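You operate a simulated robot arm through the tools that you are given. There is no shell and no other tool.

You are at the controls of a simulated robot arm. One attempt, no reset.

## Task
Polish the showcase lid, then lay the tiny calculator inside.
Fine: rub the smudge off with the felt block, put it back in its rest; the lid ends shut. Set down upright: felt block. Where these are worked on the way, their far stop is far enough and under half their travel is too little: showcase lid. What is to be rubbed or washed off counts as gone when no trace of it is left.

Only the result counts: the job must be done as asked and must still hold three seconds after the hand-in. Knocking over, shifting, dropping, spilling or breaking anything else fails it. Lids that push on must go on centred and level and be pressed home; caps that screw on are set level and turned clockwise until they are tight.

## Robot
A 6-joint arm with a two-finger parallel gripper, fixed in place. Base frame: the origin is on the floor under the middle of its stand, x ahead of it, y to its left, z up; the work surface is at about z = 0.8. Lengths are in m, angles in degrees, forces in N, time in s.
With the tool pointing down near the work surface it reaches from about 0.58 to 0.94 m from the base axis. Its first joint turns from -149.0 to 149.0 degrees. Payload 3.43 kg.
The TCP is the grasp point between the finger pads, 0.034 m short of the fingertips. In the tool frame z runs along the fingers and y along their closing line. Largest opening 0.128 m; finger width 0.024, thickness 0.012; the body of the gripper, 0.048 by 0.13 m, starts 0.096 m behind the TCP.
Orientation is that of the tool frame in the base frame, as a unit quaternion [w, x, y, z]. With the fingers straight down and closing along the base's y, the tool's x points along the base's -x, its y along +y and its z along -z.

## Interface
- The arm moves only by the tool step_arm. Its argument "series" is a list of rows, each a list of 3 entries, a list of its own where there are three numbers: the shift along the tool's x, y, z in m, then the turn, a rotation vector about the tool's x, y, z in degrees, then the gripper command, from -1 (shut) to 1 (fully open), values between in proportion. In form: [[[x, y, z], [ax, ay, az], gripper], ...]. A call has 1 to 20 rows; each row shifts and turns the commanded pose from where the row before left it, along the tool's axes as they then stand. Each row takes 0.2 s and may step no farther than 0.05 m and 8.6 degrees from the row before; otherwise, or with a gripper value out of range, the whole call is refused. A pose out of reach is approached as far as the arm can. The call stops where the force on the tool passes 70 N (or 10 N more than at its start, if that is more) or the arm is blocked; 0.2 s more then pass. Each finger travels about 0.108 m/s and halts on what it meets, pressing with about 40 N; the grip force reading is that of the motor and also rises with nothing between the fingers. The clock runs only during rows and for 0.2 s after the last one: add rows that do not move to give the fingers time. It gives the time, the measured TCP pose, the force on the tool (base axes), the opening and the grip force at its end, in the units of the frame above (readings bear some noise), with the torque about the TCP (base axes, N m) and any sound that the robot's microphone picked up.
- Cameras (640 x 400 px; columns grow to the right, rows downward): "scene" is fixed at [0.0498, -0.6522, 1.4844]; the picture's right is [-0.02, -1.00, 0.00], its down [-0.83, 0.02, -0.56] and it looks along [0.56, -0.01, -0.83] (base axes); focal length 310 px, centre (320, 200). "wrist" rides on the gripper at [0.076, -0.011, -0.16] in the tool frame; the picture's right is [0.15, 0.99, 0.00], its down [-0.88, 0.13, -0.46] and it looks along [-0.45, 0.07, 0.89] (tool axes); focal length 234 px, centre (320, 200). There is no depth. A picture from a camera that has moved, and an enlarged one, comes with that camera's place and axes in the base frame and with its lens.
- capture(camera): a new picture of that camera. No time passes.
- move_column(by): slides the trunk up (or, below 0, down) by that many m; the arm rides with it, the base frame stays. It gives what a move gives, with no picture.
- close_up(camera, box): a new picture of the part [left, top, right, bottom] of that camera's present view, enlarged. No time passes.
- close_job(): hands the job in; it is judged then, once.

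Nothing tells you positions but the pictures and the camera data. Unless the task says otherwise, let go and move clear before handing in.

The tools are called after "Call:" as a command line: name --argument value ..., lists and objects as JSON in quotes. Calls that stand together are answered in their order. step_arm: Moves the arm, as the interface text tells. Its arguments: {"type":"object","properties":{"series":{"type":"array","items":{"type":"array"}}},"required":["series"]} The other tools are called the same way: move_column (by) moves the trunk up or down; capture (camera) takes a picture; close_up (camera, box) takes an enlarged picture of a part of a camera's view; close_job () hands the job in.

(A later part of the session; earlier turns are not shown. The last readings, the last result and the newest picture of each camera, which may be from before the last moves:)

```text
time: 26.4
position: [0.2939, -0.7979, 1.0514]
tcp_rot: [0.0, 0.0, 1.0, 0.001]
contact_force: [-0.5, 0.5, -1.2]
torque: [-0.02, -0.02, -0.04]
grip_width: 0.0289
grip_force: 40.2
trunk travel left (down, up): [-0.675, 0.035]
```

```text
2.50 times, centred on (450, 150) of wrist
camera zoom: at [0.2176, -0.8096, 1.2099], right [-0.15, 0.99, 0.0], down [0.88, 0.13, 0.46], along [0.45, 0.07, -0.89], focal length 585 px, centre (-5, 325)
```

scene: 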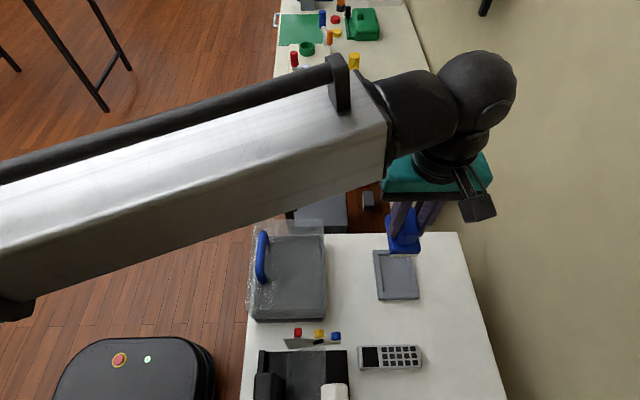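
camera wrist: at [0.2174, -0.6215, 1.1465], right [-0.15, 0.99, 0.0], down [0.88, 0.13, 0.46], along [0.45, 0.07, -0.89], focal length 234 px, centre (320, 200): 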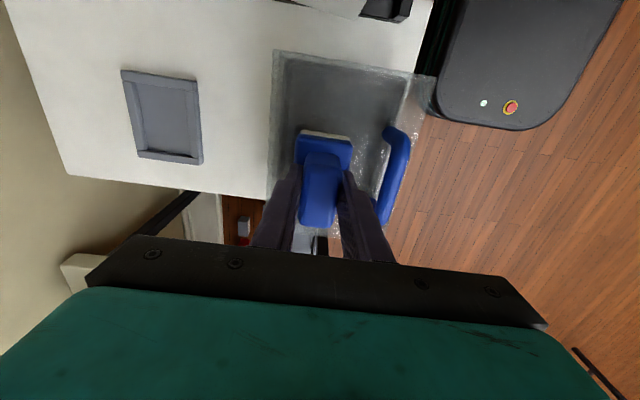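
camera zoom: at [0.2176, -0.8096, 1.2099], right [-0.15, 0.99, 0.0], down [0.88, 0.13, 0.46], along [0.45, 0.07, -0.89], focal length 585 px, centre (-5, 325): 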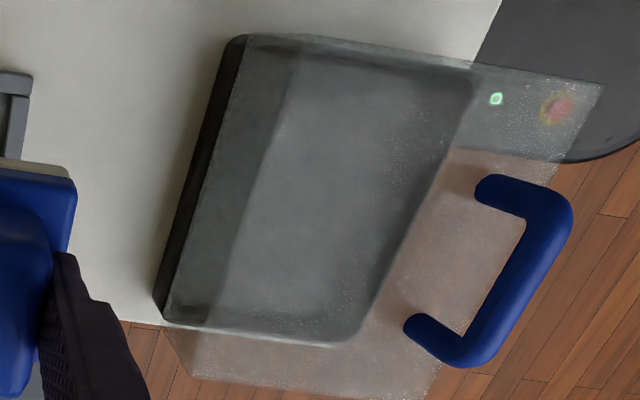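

The streaks are gone from this view. I'll zoom further to check for residue near the handle before putting the block back.

Call:
close_up --camera "scene" --box '[258, 255, 328, 300]'

Call:
close_up --camera "scene" --box '[245, 215, 330, 262]'

Call:
close_up --camera "wrist" --box '[420, 90, 540, 200]'

```text
8.89 times, centred on (293, 278) of scene
camera zoom: at [0.0498, -0.6522, 1.4844], right [-0.02, -1.0, 0.0], down [-0.83, 0.02, -0.56], along [0.56, -0.01, -0.83], focal length 2755 px, centre (560, -489)
```

zoom: 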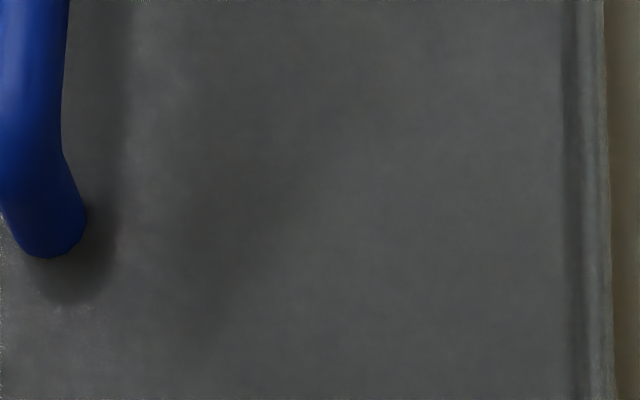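

```text
7.53 times, centred on (288, 238) of scene
camera zoom: at [0.0498, -0.6522, 1.4844], right [-0.02, -1.0, 0.0], down [-0.83, 0.02, -0.56], along [0.56, -0.01, -0.83], focal length 2334 px, centre (565, -90)
```

zoom: 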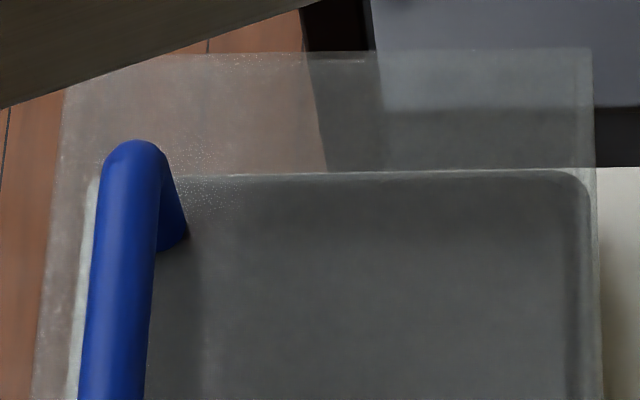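

```text
3.64 times, centred on (480, 145) of wrist
camera zoom: at [0.2176, -0.8096, 1.2099], right [-0.15, 0.99, 0.0], down [0.88, 0.13, 0.46], along [0.45, 0.07, -0.89], focal length 852 px, centre (-262, 400)
```

zoom: 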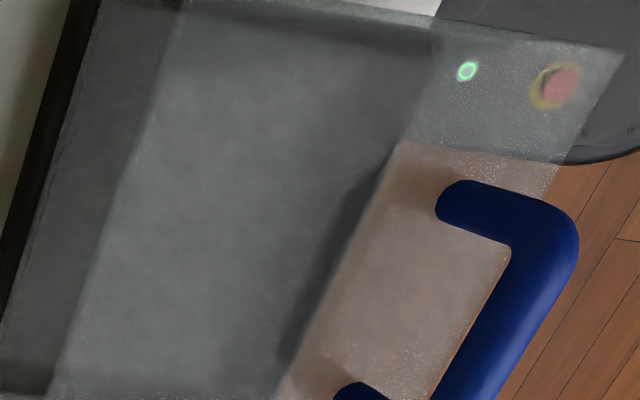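

There's only a faint diffuse band that looks like a handle shadow, but to be sure nothing remains I'll do a second, wider rubbing pass at the same height.

Call:
step_arm --series '[[[0, 0.04, 0], [0, 0, 0], -1], [[0, 0.04, 0], [0, 0, 0], -1], [[0, 0.04, 0], [0, 0, 0], -1], [[0, 0.04, 0], [0, 0, 0], -1], [[0, 0.034, 0], [0, 0, 0], -1], [[0, 0, 0.03], [0, 0, 0], -1], [[0, 0, 0.03], [0, 0, 0], -1], [[0, 0, 0.01], [0, 0, 0], -1], [[0, 0, 0.007], [0, 0, 0], -1], [[0, 0, 0.003], [0, 0, 0], -1], [[0, 0, 0], [0, 0, 0], -1]]'

```text
time: 28.8
position: [0.2944, -0.604, 0.9711]
tcp_rot: [0.0, 0.0, 1.0, -0.002]
contact_force: [1.2, -1.3, 3.9]
torque: [-0.04, 0.04, -0.01]
grip_width: 0.0293
grip_force: 39.7
trunk travel left (down, up): [-0.675, 0.035]
```

Light contact (4 N). I'll press about 1 mm more and rub the wider lanes.

Call:
step_arm --series '[[[0, 0, 0.001], [0, 0, 0], -1], [[-0.02, 0, 0], [0, 0, 0], -1], [[-0.02, 0, 0], [0, 0, 0], -1], [[-0.015, 0, 0], [0, 0, 0], -1], [[0.015, 0, 0], [0, 0, 0], -1], [[0.02, 0, 0], [0, 0, 0], -1], [[0.02, 0, 0], [0, 0, 0], -1], [[0.02, 0, 0], [0, 0, 0], -1], [[0.02, 0, 0], [0, 0, 0], -1], [[0.015, 0, 0], [0, 0, 0], -1], [[0, 0.01, 0], [0, 0, 0], -1], [[0, 0.01, 0], [0, 0, 0], -1], [[-0.015, 0, 0], [0, 0, 0], -1], [[-0.02, 0, 0], [0, 0, 0], -1], [[-0.02, 0, 0], [0, 0, 0], -1], [[-0.02, 0, 0], [0, 0, 0], -1], [[-0.02, 0, 0], [0, 0, 0], -1], [[-0.015, 0, 0], [0, 0, 0], -1], [[0.015, 0, 0], [0, 0, 0], -1], [[0.02, 0, 0], [0, 0, 0], -1]]'

```text
time: 33.0
position: [0.3154, -0.5821, 0.9716]
tcp_rot: [0.001, 0.0, 1.0, -0.001]
contact_force: [5.8, 0.1, 23.6]
torque: [0.01, -0.05, 0.01]
grip_width: 0.0293
grip_force: 40.2
trunk travel left (down, up): [-0.675, 0.035]
```

Call:
step_arm --series '[[[0.02, 0, 0], [0, 0, 0], -1], [[0.02, 0, 0], [0, 0, 0], -1], [[0.02, 0, 0], [0, 0, 0], -1], [[0.015, 0, 0], [0, 0, 0], -1], [[0, -0.018, 0], [0, 0, 0], -1], [[0, -0.017, 0], [0, 0, 0], -1], [[-0.02, 0, 0], [0, 0, 0], -1], [[-0.02, 0, 0], [0, 0, 0], -1], [[-0.02, 0, 0], [0, 0, 0], -1], [[-0.02, 0, 0], [0, 0, 0], -1], [[-0.02, 0, 0], [0, 0, 0], -1], [[-0.015, 0, 0], [0, 0, 0], -1], [[0, -0.018, 0], [0, 0, 0], -1], [[0.02, 0, 0], [0, 0, 0], -1], [[0.02, 0, 0], [0, 0, 0], -1], [[0.02, 0, 0], [0, 0, 0], -1], [[0.02, 0, 0], [0, 0, 0], -1], [[0.02, 0, 0], [0, 0, 0], -1], [[0.015, 0, 0], [0, 0, 0], -1]]'

Call:
close_up --camera "wrist" --box '[240, 40, 440, 250]'

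Call:
close_up --camera "scene" --box '[235, 215, 345, 335]'

```text
time: 37.0
position: [0.2397, -0.6355, 0.9716]
tcp_rot: [0.0, 0.0, 1.0, 0.0]
contact_force: [4.7, 0.5, 17.9]
torque: [-0.04, -0.42, -0.02]
grip_width: 0.029
grip_force: 39.6
trunk travel left (down, up): [-0.675, 0.035]
```

```text
1.90 times, centred on (340, 145) of wrist
camera zoom: at [0.1633, -0.647, 1.1301], right [-0.15, 0.99, 0.0], down [0.88, 0.13, 0.46], along [0.45, 0.07, -0.89], focal length 446 px, centre (282, 305)
```

zoom: 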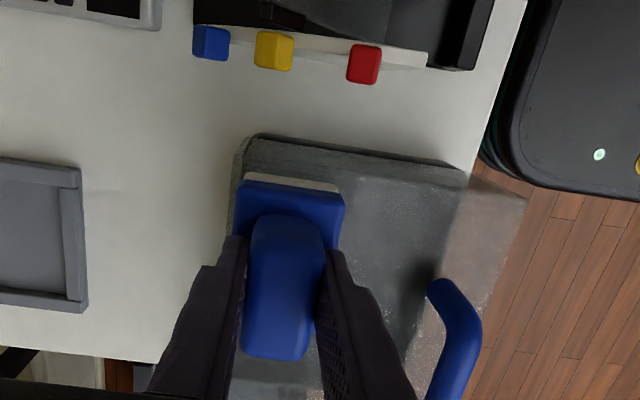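

```text
3.33 times, centred on (290, 275) of scene
camera zoom: at [0.0498, -0.6522, 1.4844], right [-0.02, -1.0, 0.0], down [-0.83, 0.02, -0.56], along [0.56, -0.01, -0.83], focal length 1033 px, centre (420, -50)
```

zoom: 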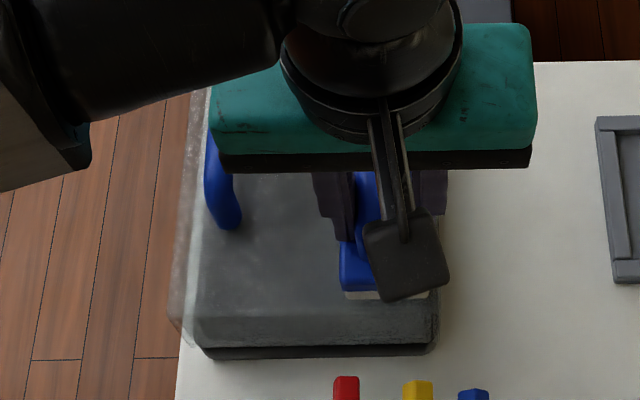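

Second pass is done with no movement of the case. I'll lift off and take the block back above its rest.

Call:
step_arm --series '[[[0, 0, -0.03], [0, 0, 0], -1], [[0, 0, -0.04], [0, 0, 0], -1], [[0, -0.03, -0.015], [0, 0, 0], -1], [[-0.015, -0.04, 0], [0, 0, 0], -1], [[-0.02, -0.04, 0], [0, 0, 0], -1], [[-0.02, -0.04, 0], [0, 0, 0], -1], [[0, -0.039, 0], [0, 0, 0], -1], [[0, 0, 0], [0, 0, 0], -1]]'

Call:
close_up --camera "wrist" --box '[240, 90, 410, 250]'

Call:
close_up --camera "scene" --box '[235, 215, 345, 335]'

Call:
close_up --camera "scene" --box '[360, 180, 460, 310]'

```text
time: 38.8
position: [0.2949, -0.827, 1.0569]
tcp_rot: [0.0, 0.0, 1.0, 0.0]
contact_force: [-0.5, 0.7, -0.8]
torque: [0.0, 0.01, 0.04]
grip_width: 0.029
grip_force: 40.1
trunk travel left (down, up): [-0.675, 0.035]
```

```text
2.50 times, centred on (325, 170) of wrist
camera zoom: at [0.2182, -0.8379, 1.2151], right [-0.15, 0.99, 0.0], down [0.88, 0.13, 0.46], along [0.45, 0.07, -0.89], focal length 585 px, centre (308, 275)
```

zoom: 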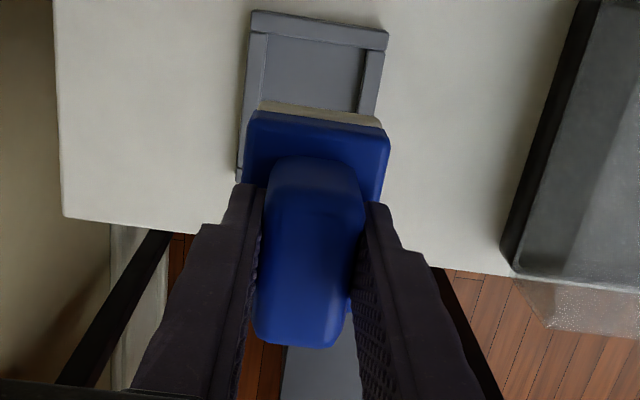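

```text
3.33 times, centred on (290, 275) of scene
camera zoom: at [0.0498, -0.6522, 1.4844], right [-0.02, -1.0, 0.0], down [-0.83, 0.02, -0.56], along [0.56, -0.01, -0.83], focal length 1033 px, centre (420, -50)
```

zoom: 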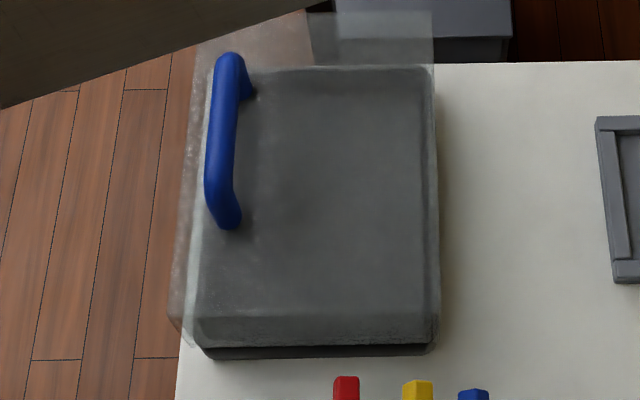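

```text
3.08 times, centred on (410, 245) of scene
camera zoom: at [0.0498, -0.6522, 1.4844], right [-0.02, -1.0, 0.0], down [-0.83, 0.02, -0.56], along [0.56, -0.01, -0.83], focal length 954 px, centre (43, 62)
```

zoom: 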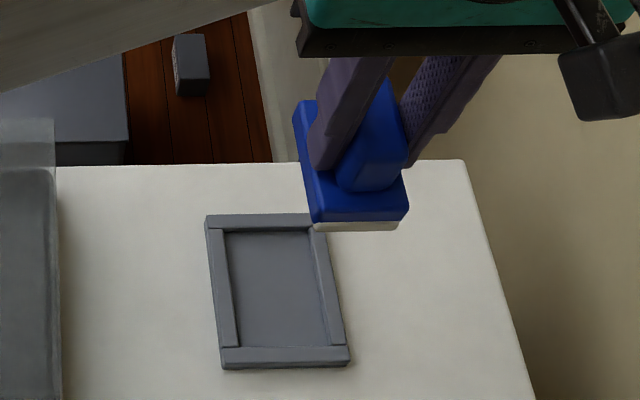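

Call:
close_up --camera "scene" --box '[258, 235, 328, 300]'

Call:
close_up --camera "wrist" --box '[390, 70, 600, 240]'

```text
6.15 times, centred on (293, 268) of scene
camera zoom: at [0.0498, -0.6522, 1.4844], right [-0.02, -1.0, 0.0], down [-0.83, 0.02, -0.56], along [0.56, -0.01, -0.83], focal length 1907 px, centre (486, -215)
```

zoom: 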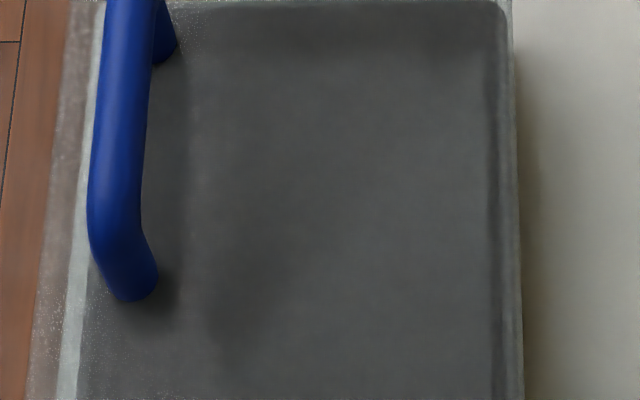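

```text
2.35 times, centred on (495, 155) of wrist
camera zoom: at [0.2182, -0.8379, 1.2151], right [-0.15, 0.99, 0.0], down [0.88, 0.13, 0.46], along [0.45, 0.07, -0.89], focal length 551 px, centre (-92, 306)
```

zoom: 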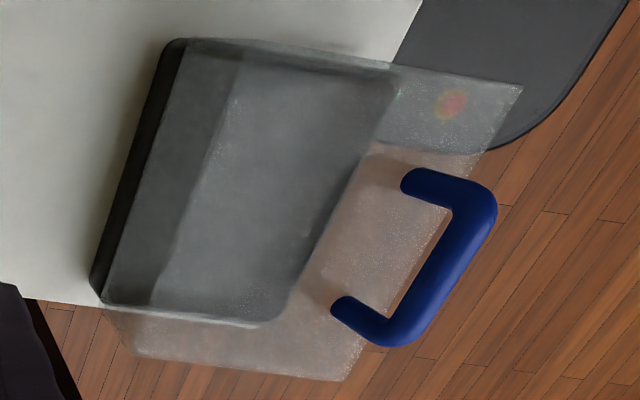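

Call:
close_up --camera "wrist" --box '[480, 130, 560, 200]'

Call:
close_up --camera "scene" --box '[270, 260, 305, 295]'

```text
5.71 times, centred on (520, 165) of wrist
camera zoom: at [0.2182, -0.8379, 1.2151], right [-0.15, 0.99, 0.0], down [0.88, 0.13, 0.46], along [0.45, 0.07, -0.89], focal length 1338 px, centre (-823, 400)
```

zoom: 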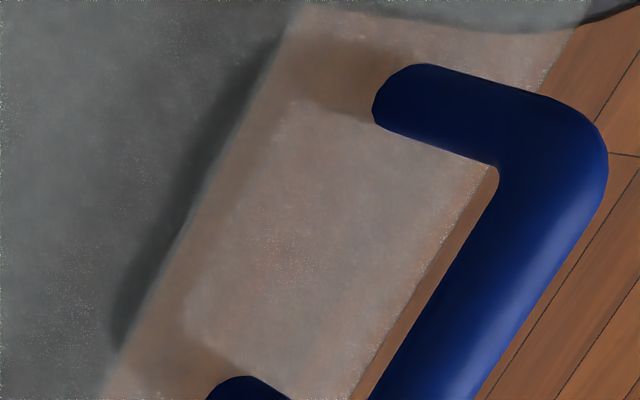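

```text
11.43 times, centred on (288, 278) of scene
camera zoom: at [0.0498, -0.6522, 1.4844], right [-0.02, -1.0, 0.0], down [-0.83, 0.02, -0.56], along [0.56, -0.01, -0.83], focal length 3542 px, centre (691, -686)
```

zoom: 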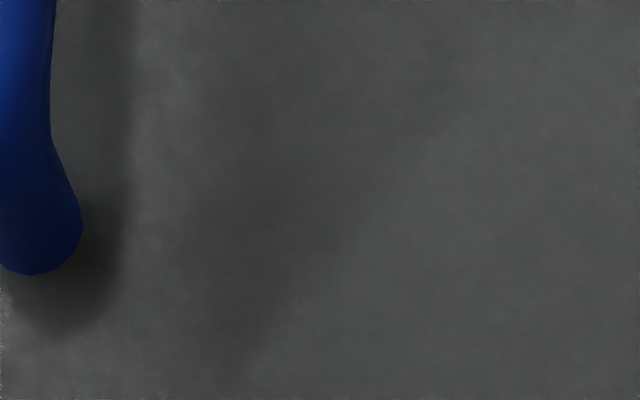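

The remaining dark band seems to be shadow from the handle and forearm; I'll recheck with the arm clear. Now lowering the block into its rest at the original spot.

Call:
step_arm --series '[[[-0.002, 0.0027, 0], [0, 0, 0], -1], [[0, 0, 0.04], [0, 0, 0], -1], [[0, 0, 0.04], [0, 0, 0], -1], [[0, 0, 0.04], [0, 0, 0], -1], [[0, 0, 0.03], [0, 0, 0], -1], [[0, 0, 0], [0, 0, 0], -1]]'

Call:
close_up --camera "wrist" --box '[240, 90, 410, 250]'

Call:
close_up --camera "scene" --box '[360, 210, 460, 310]'

```text
time: 40.2
position: [0.2968, -0.8235, 0.905]
tcp_rot: [0.0, 0.0, 1.0, 0.0]
contact_force: [0.2, -0.1, -1.6]
torque: [-0.01, -0.03, -0.02]
grip_width: 0.0289
grip_force: 39.7
trunk travel left (down, up): [-0.675, 0.035]
```

```text
2.50 times, centred on (325, 170) of wrist
camera zoom: at [0.2204, -0.8352, 1.0644], right [-0.15, 0.99, 0.0], down [0.88, 0.13, 0.46], along [0.45, 0.07, -0.89], focal length 585 px, centre (308, 275)
```

zoom: 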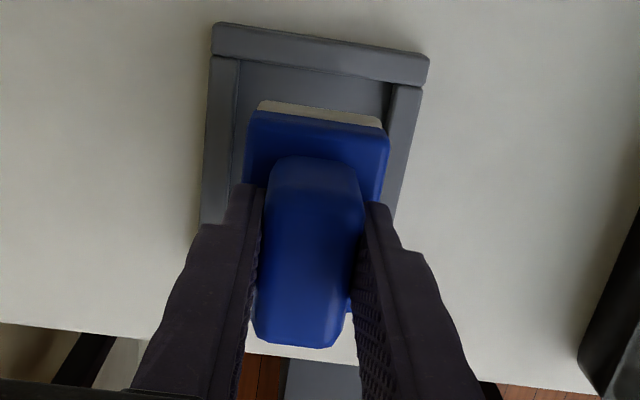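

```text
4.00 times, centred on (410, 260) of scene
camera zoom: at [0.0498, -0.6522, 1.4844], right [-0.02, -1.0, 0.0], down [-0.83, 0.02, -0.56], along [0.56, -0.01, -0.83], focal length 1240 px, centre (-40, -40)
```

zoom: 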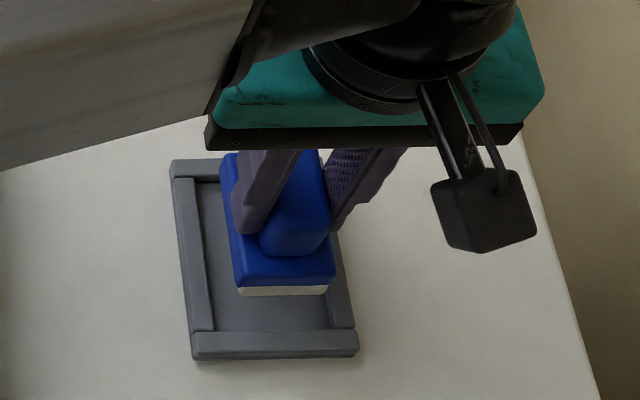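

Alignment matches the original grasp position. Lowering the last few centimetres slowly to contact.

Call:
step_arm --series '[[[0, 0, 0.015], [0, 0, 0], -1], [[0, 0, 0.01], [0, 0, 0], -1], [[0, 0, 0.007], [0, 0, 0], -1], [[0, 0, 0.003], [0, 0, 0], -1], [[0, 0, 0], [0, 0, 0], -1]]'

Call:
close_up --camera "wrist" --box '[240, 90, 410, 250]'

```text
time: 41.4
position: [0.2957, -0.8235, 0.8702]
tcp_rot: [-0.001, -0.001, 1.0, 0.0]
contact_force: [0.3, 0.5, -0.7]
torque: [0.01, 0.0, -0.01]
grip_width: 0.0291
grip_force: 40.3
trunk travel left (down, up): [-0.675, 0.035]
```

```text
2.50 times, centred on (325, 170) of wrist
camera zoom: at [0.2201, -0.835, 1.0291], right [-0.15, 0.99, 0.0], down [0.88, 0.13, 0.46], along [0.45, 0.07, -0.89], focal length 585 px, centre (308, 275)
```

zoom: 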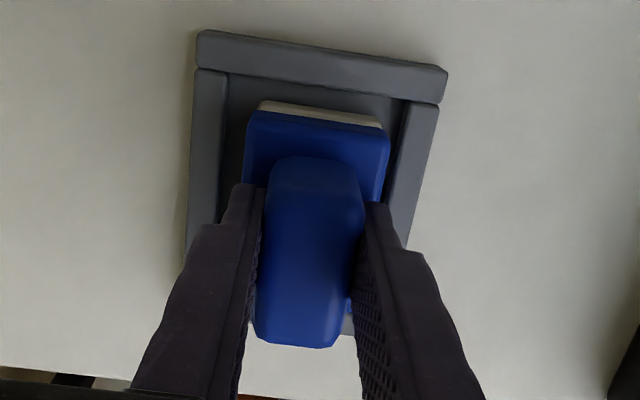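

Call:
step_arm --series '[[[0, 0, 0.0015], [0, 0, 0], -1], [[0, 0, 0], [0, 0, 0], -1]]'

Call:
step_arm --series '[[[0, 0, 0.001], [0, 0, 0], -1], [[0, 0, 0], [0, 0, 0], -1]]'

```text
time: 42.0
position: [0.2958, -0.8229, 0.8688]
tcp_rot: [0.0, 0.0, 1.0, 0.0]
contact_force: [-0.6, 0.1, -0.1]
torque: [0.02, 0.02, -0.02]
grip_width: 0.0288
grip_force: 40.1
trunk travel left (down, up): [-0.675, 0.035]
```

```text
time: 42.6
position: [0.2967, -0.8224, 0.8683]
tcp_rot: [0.0, 0.0, 1.0, 0.0]
contact_force: [-0.2, 0.0, -1.1]
torque: [0.0, 0.0, 0.0]
grip_width: 0.0291
grip_force: 39.5
trunk travel left (down, up): [-0.675, 0.035]
```

Call:
step_arm --series '[[[0, 0, 0.001], [0, 0, 0], -1], [[0, 0, 0], [0, 0, 0], -1]]'

Call:
step_arm --series '[[[0, 0, 0.001], [0, 0, 0], -1], [[0, 0, 0], [0, 0, 0], -1]]'

```text
time: 43.2
position: [0.296, -0.823, 0.8685]
tcp_rot: [-0.001, 0.001, 1.0, 0.0]
contact_force: [1.4, -0.3, 3.5]
torque: [0.08, 0.03, -0.02]
grip_width: 0.0293
grip_force: 40.2
trunk travel left (down, up): [-0.675, 0.035]
```

```text
time: 43.8
position: [0.2975, -0.8229, 0.868]
tcp_rot: [0.001, 0.0, 1.0, -0.001]
contact_force: [3.6, -3.0, 12.0]
torque: [0.07, 0.01, -0.06]
grip_width: 0.0293
grip_force: 39.9
trunk travel left (down, up): [-0.675, 0.035]
```

The felt is seated (12 N). Releasing and retreating straight up.

Call:
step_arm --series '[[[0, 0, -0.001], [0, 0, 0], -1], [[0, 0, 0], [0, 0, 0], -0.3], [[0, 0, 0], [0, 0, 0], 0.3], [[0, 0, 0], [0, 0, 0], 1], [[0, 0, 0], [0, 0, 0], 1], [[0, 0, 0], [0, 0, 0], 1]]'

Call:
close_up --camera "wrist" --box '[240, 90, 410, 250]'

```text
time: 45.2
position: [0.2964, -0.8235, 0.8684]
tcp_rot: [-0.001, 0.0, 1.0, 0.001]
contact_force: [0.7, 0.5, 0.3]
torque: [0.0, 0.04, 0.01]
grip_width: 0.1279
grip_force: 0.0
trunk travel left (down, up): [-0.675, 0.035]
```

```text
2.50 times, centred on (325, 170) of wrist
camera zoom: at [0.2199, -0.8349, 1.0254], right [-0.15, 0.99, 0.0], down [0.88, 0.13, 0.46], along [0.45, 0.07, -0.89], focal length 585 px, centre (308, 275)
```

zoom: 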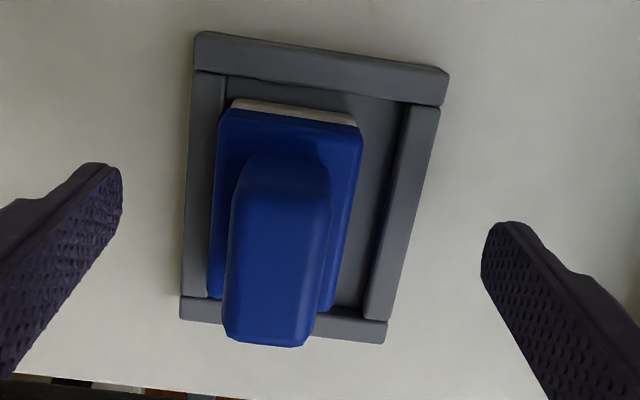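

The block shifted slightly toward -y on release; I'll retreat up and check that it is flat in its rest.

Call:
step_arm --series '[[[0, 0, -0.03], [0, 0, 0], 1], [[0, 0, -0.04], [0, 0, 0], 1], [[0, 0, -0.04], [0, 0, 0], 1], [[0, 0, -0.04], [0, 0, 0], 1], [[0.03, 0, -0.03], [0, 0, 0], 1], [[0.04, 0, 0], [0, 0, 0], 1], [[0, 0, 0], [0, 0, 0], 1]]'

Call:
capture --camera "scene"

Call:
close_up --camera "scene" --box '[360, 230, 440, 310]'

Call:
close_up --camera "wrist" --box '[250, 110, 400, 230]'

```text
time: 46.8
position: [0.2257, -0.8214, 1.0473]
tcp_rot: [0.0, 0.0, 1.0, 0.0]
contact_force: [0.2, 0.7, -0.5]
torque: [-0.01, 0.0, -0.07]
grip_width: 0.128
grip_force: 0.0
trunk travel left (down, up): [-0.675, 0.035]
```

```text
taken
```

scene: 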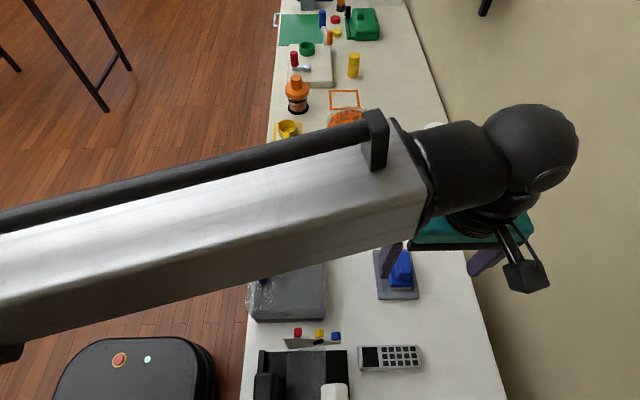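

```text
5.00 times, centred on (400, 270) of scene
camera zoom: at [0.0498, -0.6522, 1.4844], right [-0.02, -1.0, 0.0], down [-0.83, 0.02, -0.56], along [0.56, -0.01, -0.83], focal length 1550 px, centre (-80, -150)
```

zoom: 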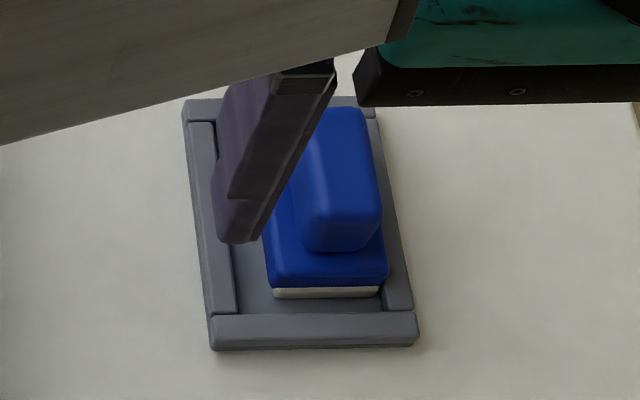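

```text
3.33 times, centred on (325, 170) of wrist
camera zoom: at [0.1492, -0.8337, 1.2057], right [-0.15, 0.99, 0.0], down [0.88, 0.13, 0.46], along [0.45, 0.07, -0.89], focal length 781 px, centre (303, 300)
```

zoom: 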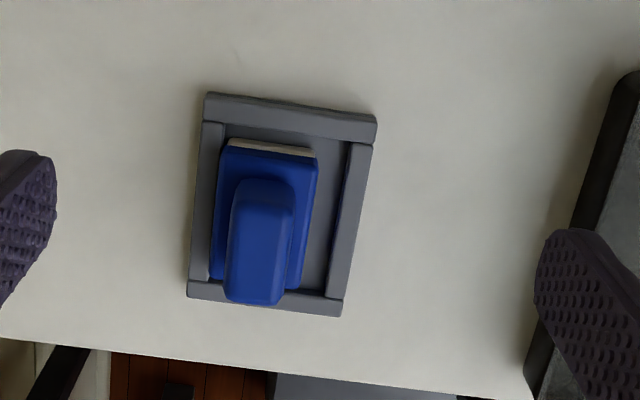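

The block sits flat inside the rest's rims. Now I'll revisit the exact earlier camera pose to compare the lid before and after polishing.

Call:
step_arm --series '[[[0, 0.04, 0], [0, 0, 0], 1], [[0, 0.04, 0], [0, 0, 0], 1], [[0, 0.04, 0], [0, 0, 0], 1], [[0, 0.04, 0], [0, 0, 0], 1], [[0.01, 0.04, 0], [0, 0, 0], 1], [[0, 0.024, -0.005], [0, 0, 0], 1], [[0, 0, 0], [0, 0, 0], 1]]'

Call:
close_up --camera "wrist" --box '[270, 160, 360, 235]'

Call:
close_up --camera "wrist" --box '[250, 110, 400, 255]'

```text
time: 48.4
position: [0.2167, -0.5984, 1.0511]
tcp_rot: [0.0, 0.0, 1.0, 0.0]
contact_force: [0.0, -0.3, 0.4]
torque: [-0.01, 0.02, 0.01]
grip_width: 0.1279
grip_force: 0.1
trunk travel left (down, up): [-0.675, 0.035]
```

```text
5.33 times, centred on (315, 198) of wrist
camera zoom: at [0.1401, -0.6105, 1.21], right [-0.15, 0.99, 0.0], down [0.88, 0.13, 0.46], along [0.45, 0.07, -0.89], focal length 1249 px, centre (347, 213)
```

zoom: 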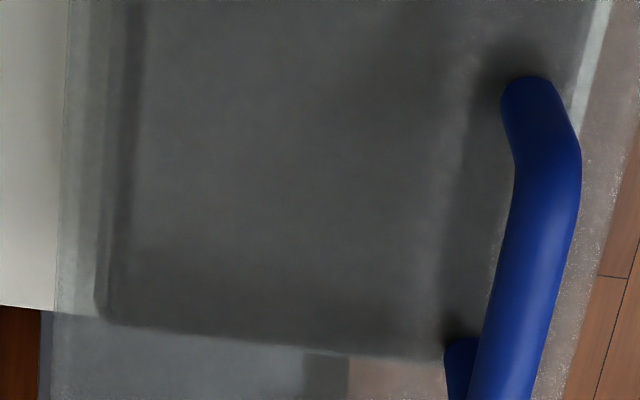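

```text
2.76 times, centred on (325, 182) of wrist
camera zoom: at [0.1401, -0.6105, 1.21], right [-0.15, 0.99, 0.0], down [0.88, 0.13, 0.46], along [0.45, 0.07, -0.89], focal length 646 px, centre (306, 248)
```

zoom: 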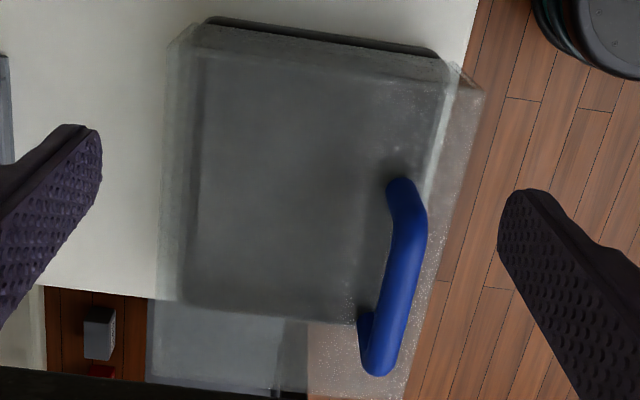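

Compared with the first look, the streaks and brown haze are gone: the lid is clean. Next is the lid: I take the handle bar to be along x at y ≈ -0.542, z ≈ 0.947, centre x ≈ 0.292. I'll move over it.

Call:
step_arm --series '[[[-0.035, 0.03, 0], [0, 0, 0], 0], [[-0.04, 0.026, 0], [0, 0, 0], 0], [[0, 0, 0.02], [0, 0, 0], 0], [[0, 0, 0.02], [0, 0, 0], 0], [[0, 0, 0], [0, 0, 0], 0]]'

Call:
capture --camera "wrist"

Call:
close_up --camera "wrist" --box '[240, 90, 410, 250]'

Call:
close_up --camera "scene" --box '[225, 205, 345, 335]'

```text
time: 49.6
position: [0.292, -0.5427, 1.0134]
tcp_rot: [0.0, 0.0, 1.0, 0.0]
contact_force: [0.3, -0.7, 0.4]
torque: [0.04, -0.01, 0.03]
grip_width: 0.0642
grip_force: 0.0
trunk travel left (down, up): [-0.675, 0.035]
```

```text
taken
camera wrist: at [0.2151, -0.5548, 1.1709], right [-0.15, 0.99, 0.0], down [0.88, 0.13, 0.46], along [0.45, 0.07, -0.89], focal length 234 px, centre (320, 200)
```

wrist: 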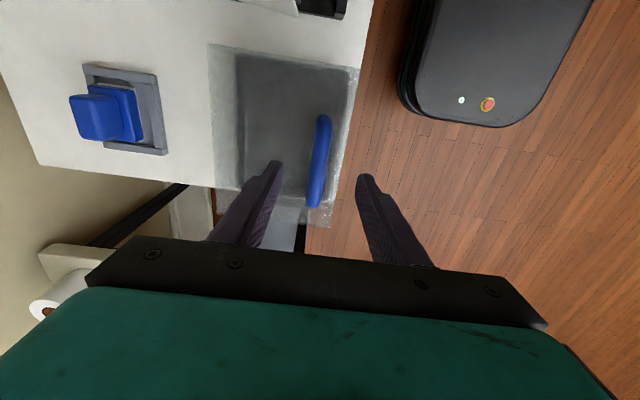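

```text
2.50 times, centred on (325, 170) of wrist
camera zoom: at [0.2151, -0.5548, 1.1709], right [-0.15, 0.99, 0.0], down [0.88, 0.13, 0.46], along [0.45, 0.07, -0.89], focal length 585 px, centre (308, 275)
```

zoom: 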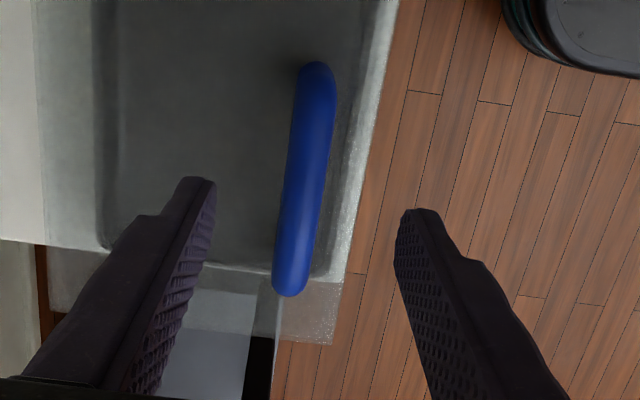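

```text
3.08 times, centred on (285, 270) of scene
camera zoom: at [0.0498, -0.6522, 1.4844], right [-0.02, -1.0, 0.0], down [-0.83, 0.02, -0.56], along [0.56, -0.01, -0.83], focal length 954 px, centre (428, -15)
```

zoom: 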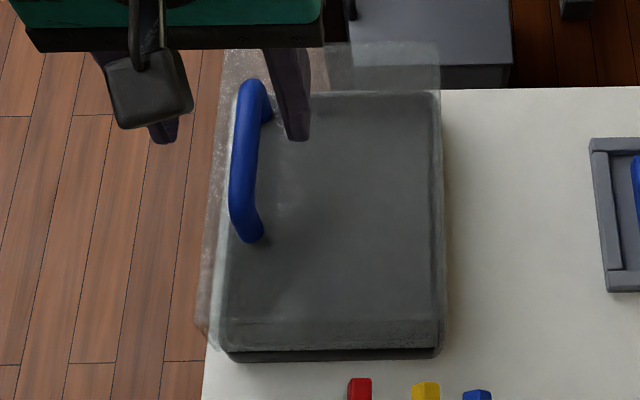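

The bar's centreline reads y ≈ -0.545, x from 0.247 to 0.333. A 2 mm correction, then descend with the bar between the fingers.

Call:
step_arm --series '[[[0.001, -0.002, 0.02], [0, 0, 0], 0], [[0, 0, 0.02], [0, 0, 0], 0], [[0, 0, 0.01], [0, 0, 0], 0], [[0, 0, 0.009], [0, 0, 0], 0], [[0, 0, 0], [0, 0, 0], 0]]'

Call:
close_up --camera "wrist" --box '[240, 90, 410, 250]'

Call:
close_up --camera "scene" --box '[225, 205, 345, 335]'

```text
time: 50.8
position: [0.2904, -0.5452, 0.9532]
tcp_rot: [0.0, -0.001, 1.0, 0.0]
contact_force: [1.1, 0.5, 0.1]
torque: [-0.01, -0.01, 0.03]
grip_width: 0.064
grip_force: 0.1
trunk travel left (down, up): [-0.675, 0.035]
```

```text
2.50 times, centred on (325, 170) of wrist
camera zoom: at [0.2139, -0.5567, 1.1114], right [-0.15, 0.99, 0.0], down [0.88, 0.13, 0.46], along [0.45, 0.07, -0.89], focal length 585 px, centre (308, 275)
```

zoom: 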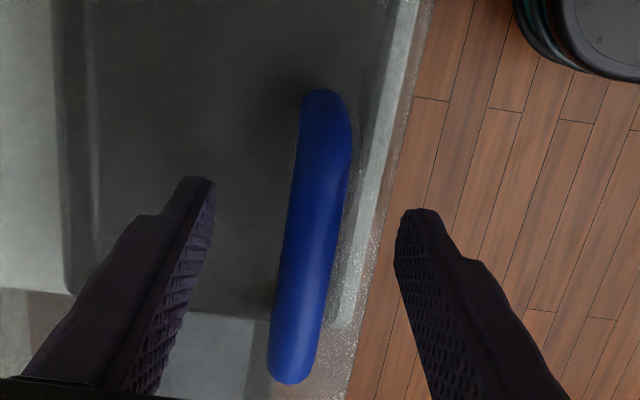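

```text
3.08 times, centred on (285, 270) of scene
camera zoom: at [0.0498, -0.6522, 1.4844], right [-0.02, -1.0, 0.0], down [-0.83, 0.02, -0.56], along [0.56, -0.01, -0.83], focal length 954 px, centre (428, -15)
```

zoom: 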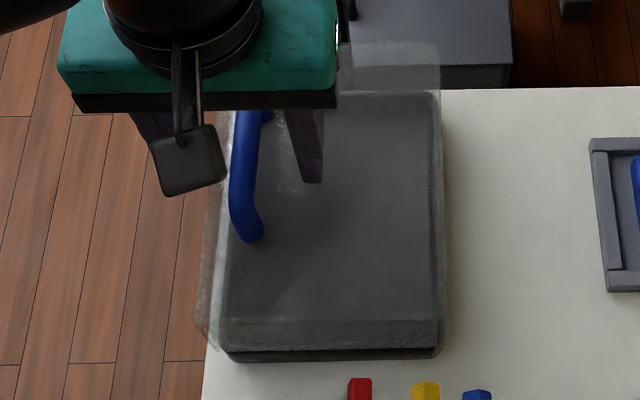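

The bar is centred between the fingers. Closing on it.

Call:
step_arm --series '[[[0, 0, 0], [0, 0, 0], -1], [[0, 0, 0], [0, 0, 0], -1], [[0, 0, 0], [0, 0, 0], -1], [[0, 0, 0], [0, 0, 0], -1]]'

Call:
close_up --camera "wrist" --box '[240, 90, 410, 250]'

```text
time: 51.8
position: [0.2896, -0.5443, 0.9534]
tcp_rot: [0.001, 0.0, 1.0, 0.0]
contact_force: [0.4, -0.2, -0.8]
torque: [-0.01, -0.02, 0.01]
grip_width: 0.0154
grip_force: 45.0
trunk travel left (down, up): [-0.675, 0.035]
```

```text
2.50 times, centred on (325, 170) of wrist
camera zoom: at [0.2139, -0.5568, 1.1114], right [-0.15, 0.99, 0.0], down [0.88, 0.13, 0.46], along [0.45, 0.07, -0.89], focal length 585 px, centre (308, 275)
```

zoom: 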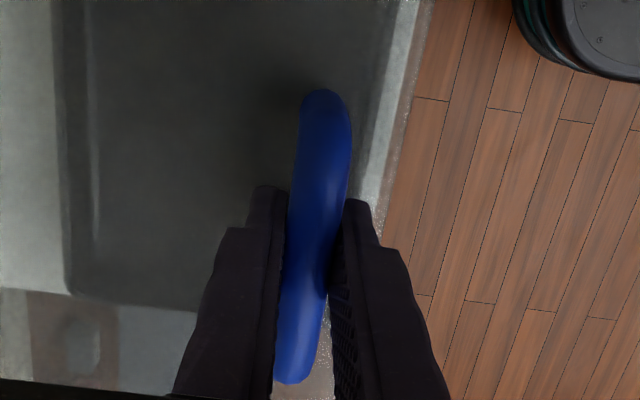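

Handle gripped (15.4 mm bar). I'll try a small opening motion along the expected hinge arc (up and toward -y) and read the forces.

Call:
step_arm --series '[[[0, -0.002, -0.004], [0, 0, 0], -1], [[0, -0.003, -0.004], [0, 0, 0], -1], [[0, 0, 0], [0, 0, 0], -1]]'

Call:
close_up --camera "scene" --box '[225, 205, 345, 335]'

```text
time: 52.6
position: [0.2905, -0.5502, 0.9608]
tcp_rot: [0.0, 0.0, 1.0, 0.0]
contact_force: [-1.8, -8.3, -11.2]
torque: [0.09, -0.31, 0.03]
grip_width: 0.0154
grip_force: 44.8
trunk travel left (down, up): [-0.675, 0.035]
```

```text
3.08 times, centred on (285, 270) of scene
camera zoom: at [0.0498, -0.6522, 1.4844], right [-0.02, -1.0, 0.0], down [-0.83, 0.02, -0.56], along [0.56, -0.01, -0.83], focal length 954 px, centre (428, -15)
```

zoom: 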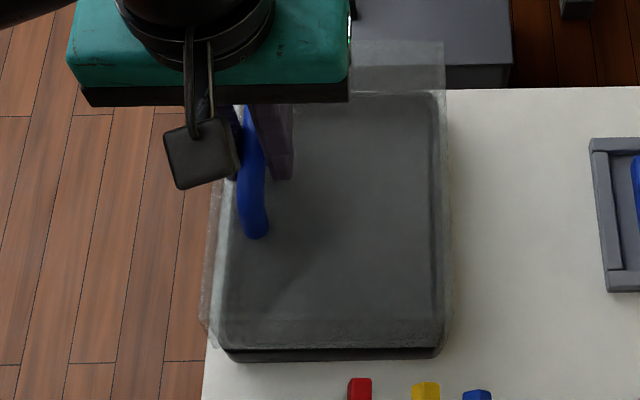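

The lid moved with the handle. I'll zoom in to confirm whether it's hinged at the -y edge.

Call:
close_up --camera "scene" --box '[240, 265, 335, 330]'

Call:
capture --camera "wrist"

```text
6.15 times, centred on (288, 298) of scene
camera zoom: at [0.0498, -0.6522, 1.4844], right [-0.02, -1.0, 0.0], down [-0.83, 0.02, -0.56], along [0.56, -0.01, -0.83], focal length 1907 px, centre (520, -400)
```

zoom: 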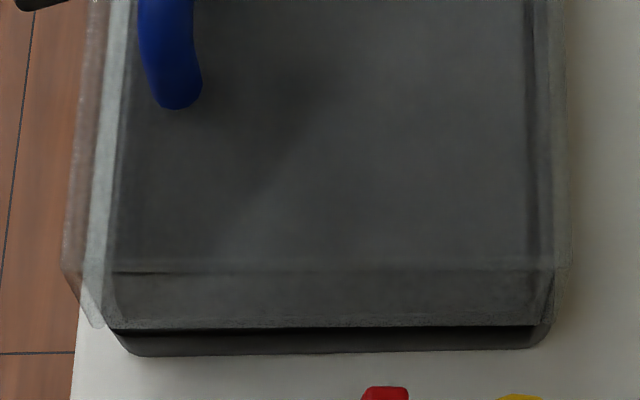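

```text
taken
camera wrist: at [0.214, -0.5631, 1.1181], right [-0.15, 0.99, 0.0], down [0.88, 0.13, 0.46], along [0.45, 0.07, -0.89], focal length 234 px, centre (320, 200)
```

wrist: 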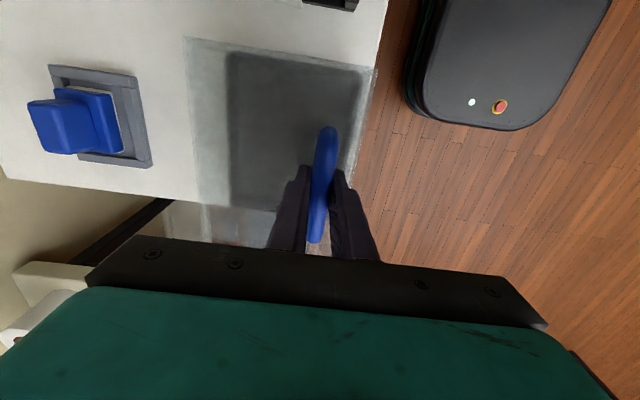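

The top edge swung while the bottom -y edge stayed put, so it's a hinge along the -y bottom edge near (y -0.663, z 0.845). I'll follow that arc in steps.

Call:
step_arm --series '[[[0, -0.007, -0.0055], [0, 0, 0], -1], [[0, -0.007, -0.0055], [0, 0, 0], -1], [[0, -0.011, -0.0082], [0, 0, 0], -1], [[0, -0.0116, -0.0071], [0, 0, 0], -1], [[0, 0, 0], [0, 0, 0], -1]]'

Call:
close_up --camera "scene" --box '[225, 205, 345, 335]'

Call:
capture --camera "wrist"

```text
time: 53.8
position: [0.2902, -0.5875, 0.9875]
tcp_rot: [0.0, 0.0, 1.0, 0.0]
contact_force: [-1.2, -1.8, -7.0]
torque: [0.12, 0.43, 0.0]
grip_width: 0.0154
grip_force: 44.8
trunk travel left (down, up): [-0.675, 0.035]
```

```text
3.08 times, centred on (285, 270) of scene
camera zoom: at [0.0498, -0.6522, 1.4844], right [-0.02, -1.0, 0.0], down [-0.83, 0.02, -0.56], along [0.56, -0.01, -0.83], focal length 954 px, centre (428, -15)
```

zoom: 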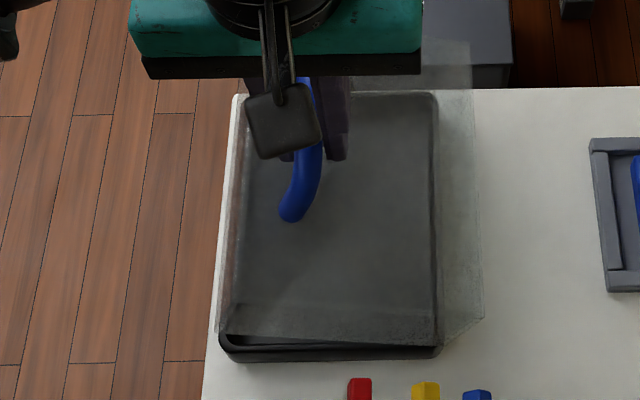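

```text
taken
camera wrist: at [0.214, -0.599, 1.1456], right [-0.15, 0.99, 0.0], down [0.88, 0.13, 0.46], along [0.45, 0.07, -0.89], focal length 234 px, centre (320, 200)
```

wrist: 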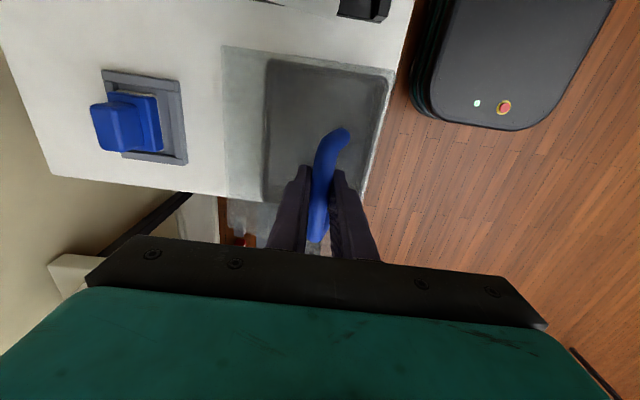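

Forces are small, so the arc estimate is good and the lid is opening. Continuing.

Call:
step_arm --series '[[[0, -0.0122, -0.0063], [0, 0, 0], -1], [[0, -0.0127, -0.0049], [0, 0, 0], -1], [[0, -0.0131, -0.004], [0, 0, 0], -1], [[0, -0.0134, -0.0027], [0, 0, 0], -1], [[0, 0, 0], [0, 0, 0], -1]]'

Call:
close_up --camera "scene" --box '[225, 175, 385, 335]'

Call:
capture --camera "wrist"

```text
time: 55.0
position: [0.2917, -0.638, 1.0054]
tcp_rot: [0.0, 0.0, 1.0, 0.0]
contact_force: [-3.2, 0.2, 2.9]
torque: [0.05, 0.05, 0.0]
grip_width: 0.0155
grip_force: 45.0
trunk travel left (down, up): [-0.675, 0.035]
```

```text
2.50 times, centred on (305, 255) of scene
camera zoom: at [0.0498, -0.6522, 1.4844], right [-0.02, -1.0, 0.0], down [-0.83, 0.02, -0.56], along [0.56, -0.01, -0.83], focal length 775 px, centre (358, 62)
```

zoom: 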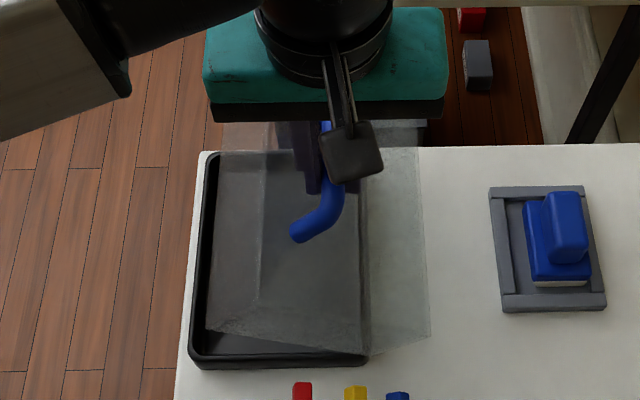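

```text
taken
camera wrist: at [0.214, -0.6498, 1.1638], right [-0.15, 0.99, 0.0], down [0.88, 0.13, 0.46], along [0.45, 0.07, -0.89], focal length 234 px, centre (320, 200)
```

wrist: 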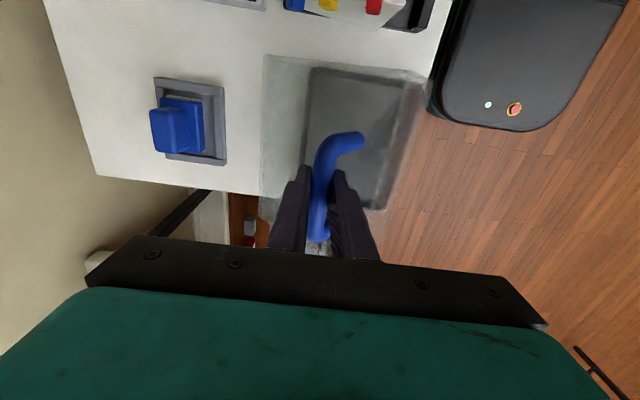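

The lid is about 40° open and the tray with its raised rim is visible. Continuing to about 60°.

Call:
step_arm --series '[[[0, -0.0136, -0.0016], [0, 0, 0], -1], [[0, -0.0136, -0.0004], [0, 0, 0], -1], [[0, -0.0136, 0.0008], [0, 0, 0], -1], [[0, -0.0135, 0.002], [0, 0, 0], -1], [[0, 0, 0], [0, 0, 0], -1]]'

Call:
close_up --camera "scene" --box '[245, 175, 405, 335]'

Call:
capture --camera "wrist"

```text
time: 56.2
position: [0.291, -0.6926, 1.0041]
tcp_rot: [0.0, 0.0, 1.0, -0.001]
contact_force: [-2.0, -0.1, 2.2]
torque: [0.0, 0.09, 0.04]
grip_width: 0.0156
grip_force: 45.8
trunk travel left (down, up): [-0.675, 0.035]
```

```text
2.50 times, centred on (325, 255) of scene
camera zoom: at [0.0498, -0.6522, 1.4844], right [-0.02, -1.0, 0.0], down [-0.83, 0.02, -0.56], along [0.56, -0.01, -0.83], focal length 775 px, centre (308, 62)
```

zoom: 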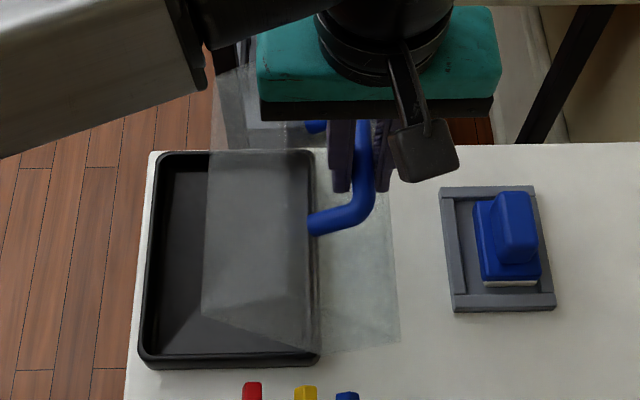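

```text
taken
camera wrist: at [0.2141, -0.7043, 1.1632], right [-0.15, 0.99, 0.0], down [0.88, 0.13, 0.46], along [0.45, 0.07, -0.89], focal length 234 px, centre (320, 200)
```

wrist: 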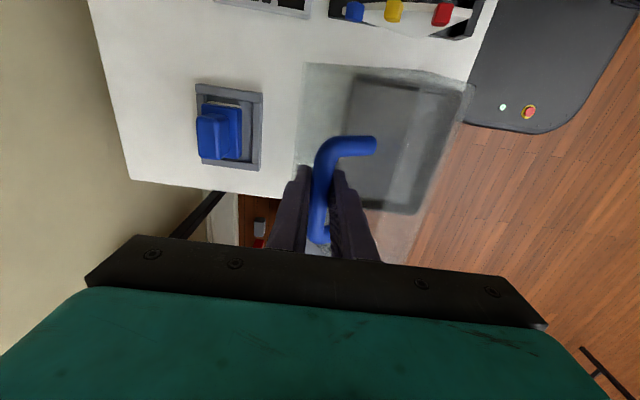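

About 60° open. Continuing in smaller checks, watching for the far stop.

Call:
step_arm --series '[[[0, -0.0133, 0.0031], [0, 0, 0], -1], [[0, -0.013, 0.0043], [0, 0, 0], -1], [[0, -0.0125, 0.0054], [0, 0, 0], -1], [[0, -0.0121, 0.0065], [0, 0, 0], -1], [[0, 0, 0], [0, 0, 0], -1]]'

Call:
close_up --camera "scene" --box '[245, 175, 435, 335]'

Call:
capture --camera "wrist"

```text
time: 57.4
position: [0.2905, -0.7431, 0.9851]
tcp_rot: [0.001, 0.0, 1.0, -0.001]
contact_force: [1.5, -1.7, 3.0]
torque: [-0.03, 0.1, -0.01]
grip_width: 0.0158
grip_force: 45.3
trunk travel left (down, up): [-0.675, 0.035]
```

```text
2.50 times, centred on (340, 255) of scene
camera zoom: at [0.0498, -0.6522, 1.4844], right [-0.02, -1.0, 0.0], down [-0.83, 0.02, -0.56], along [0.56, -0.01, -0.83], focal length 775 px, centre (270, 62)
```

zoom: 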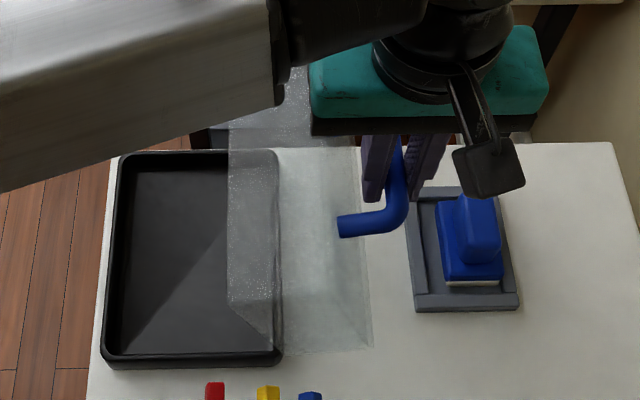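

```text
taken
camera wrist: at [0.2141, -0.7547, 1.1438], right [-0.15, 0.99, 0.0], down [0.88, 0.13, 0.46], along [0.45, 0.07, -0.89], focal length 234 px, centre (320, 200)
```

wrist: 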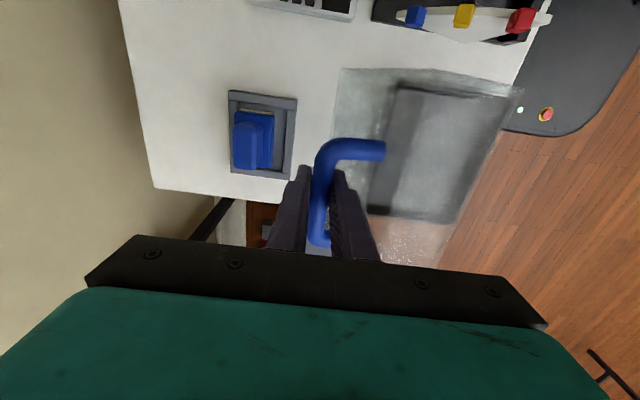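

Call:
step_arm --series '[[[0, -0.0113, 0.0074], [0, 0, 0], -1], [[0, -0.0108, 0.0086], [0, 0, 0], -1], [[0, 0, 0], [0, 0, 0], -1]]'

Call:
close_up --camera "scene" --box '[245, 175, 435, 335]'

```text
time: 58.2
position: [0.2905, -0.7648, 0.9692]
tcp_rot: [0.0, 0.0, 1.0, -0.001]
contact_force: [0.4, -5.1, 8.1]
torque: [0.0, -0.05, -0.02]
grip_width: 0.0157
grip_force: 44.9
trunk travel left (down, up): [-0.675, 0.035]
```

```text
2.50 times, centred on (340, 255) of scene
camera zoom: at [0.0498, -0.6522, 1.4844], right [-0.02, -1.0, 0.0], down [-0.83, 0.02, -0.56], along [0.56, -0.01, -0.83], focal length 775 px, centre (270, 62)
```

zoom: 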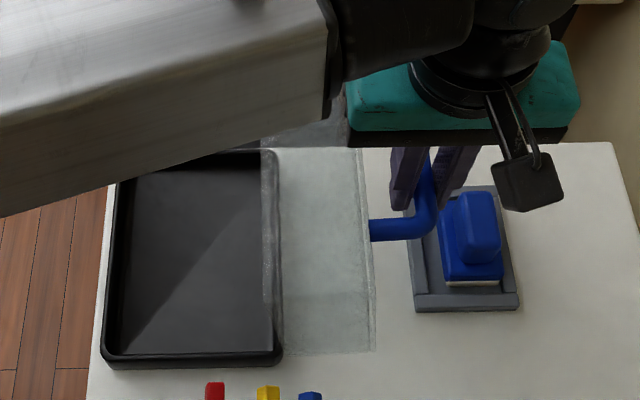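

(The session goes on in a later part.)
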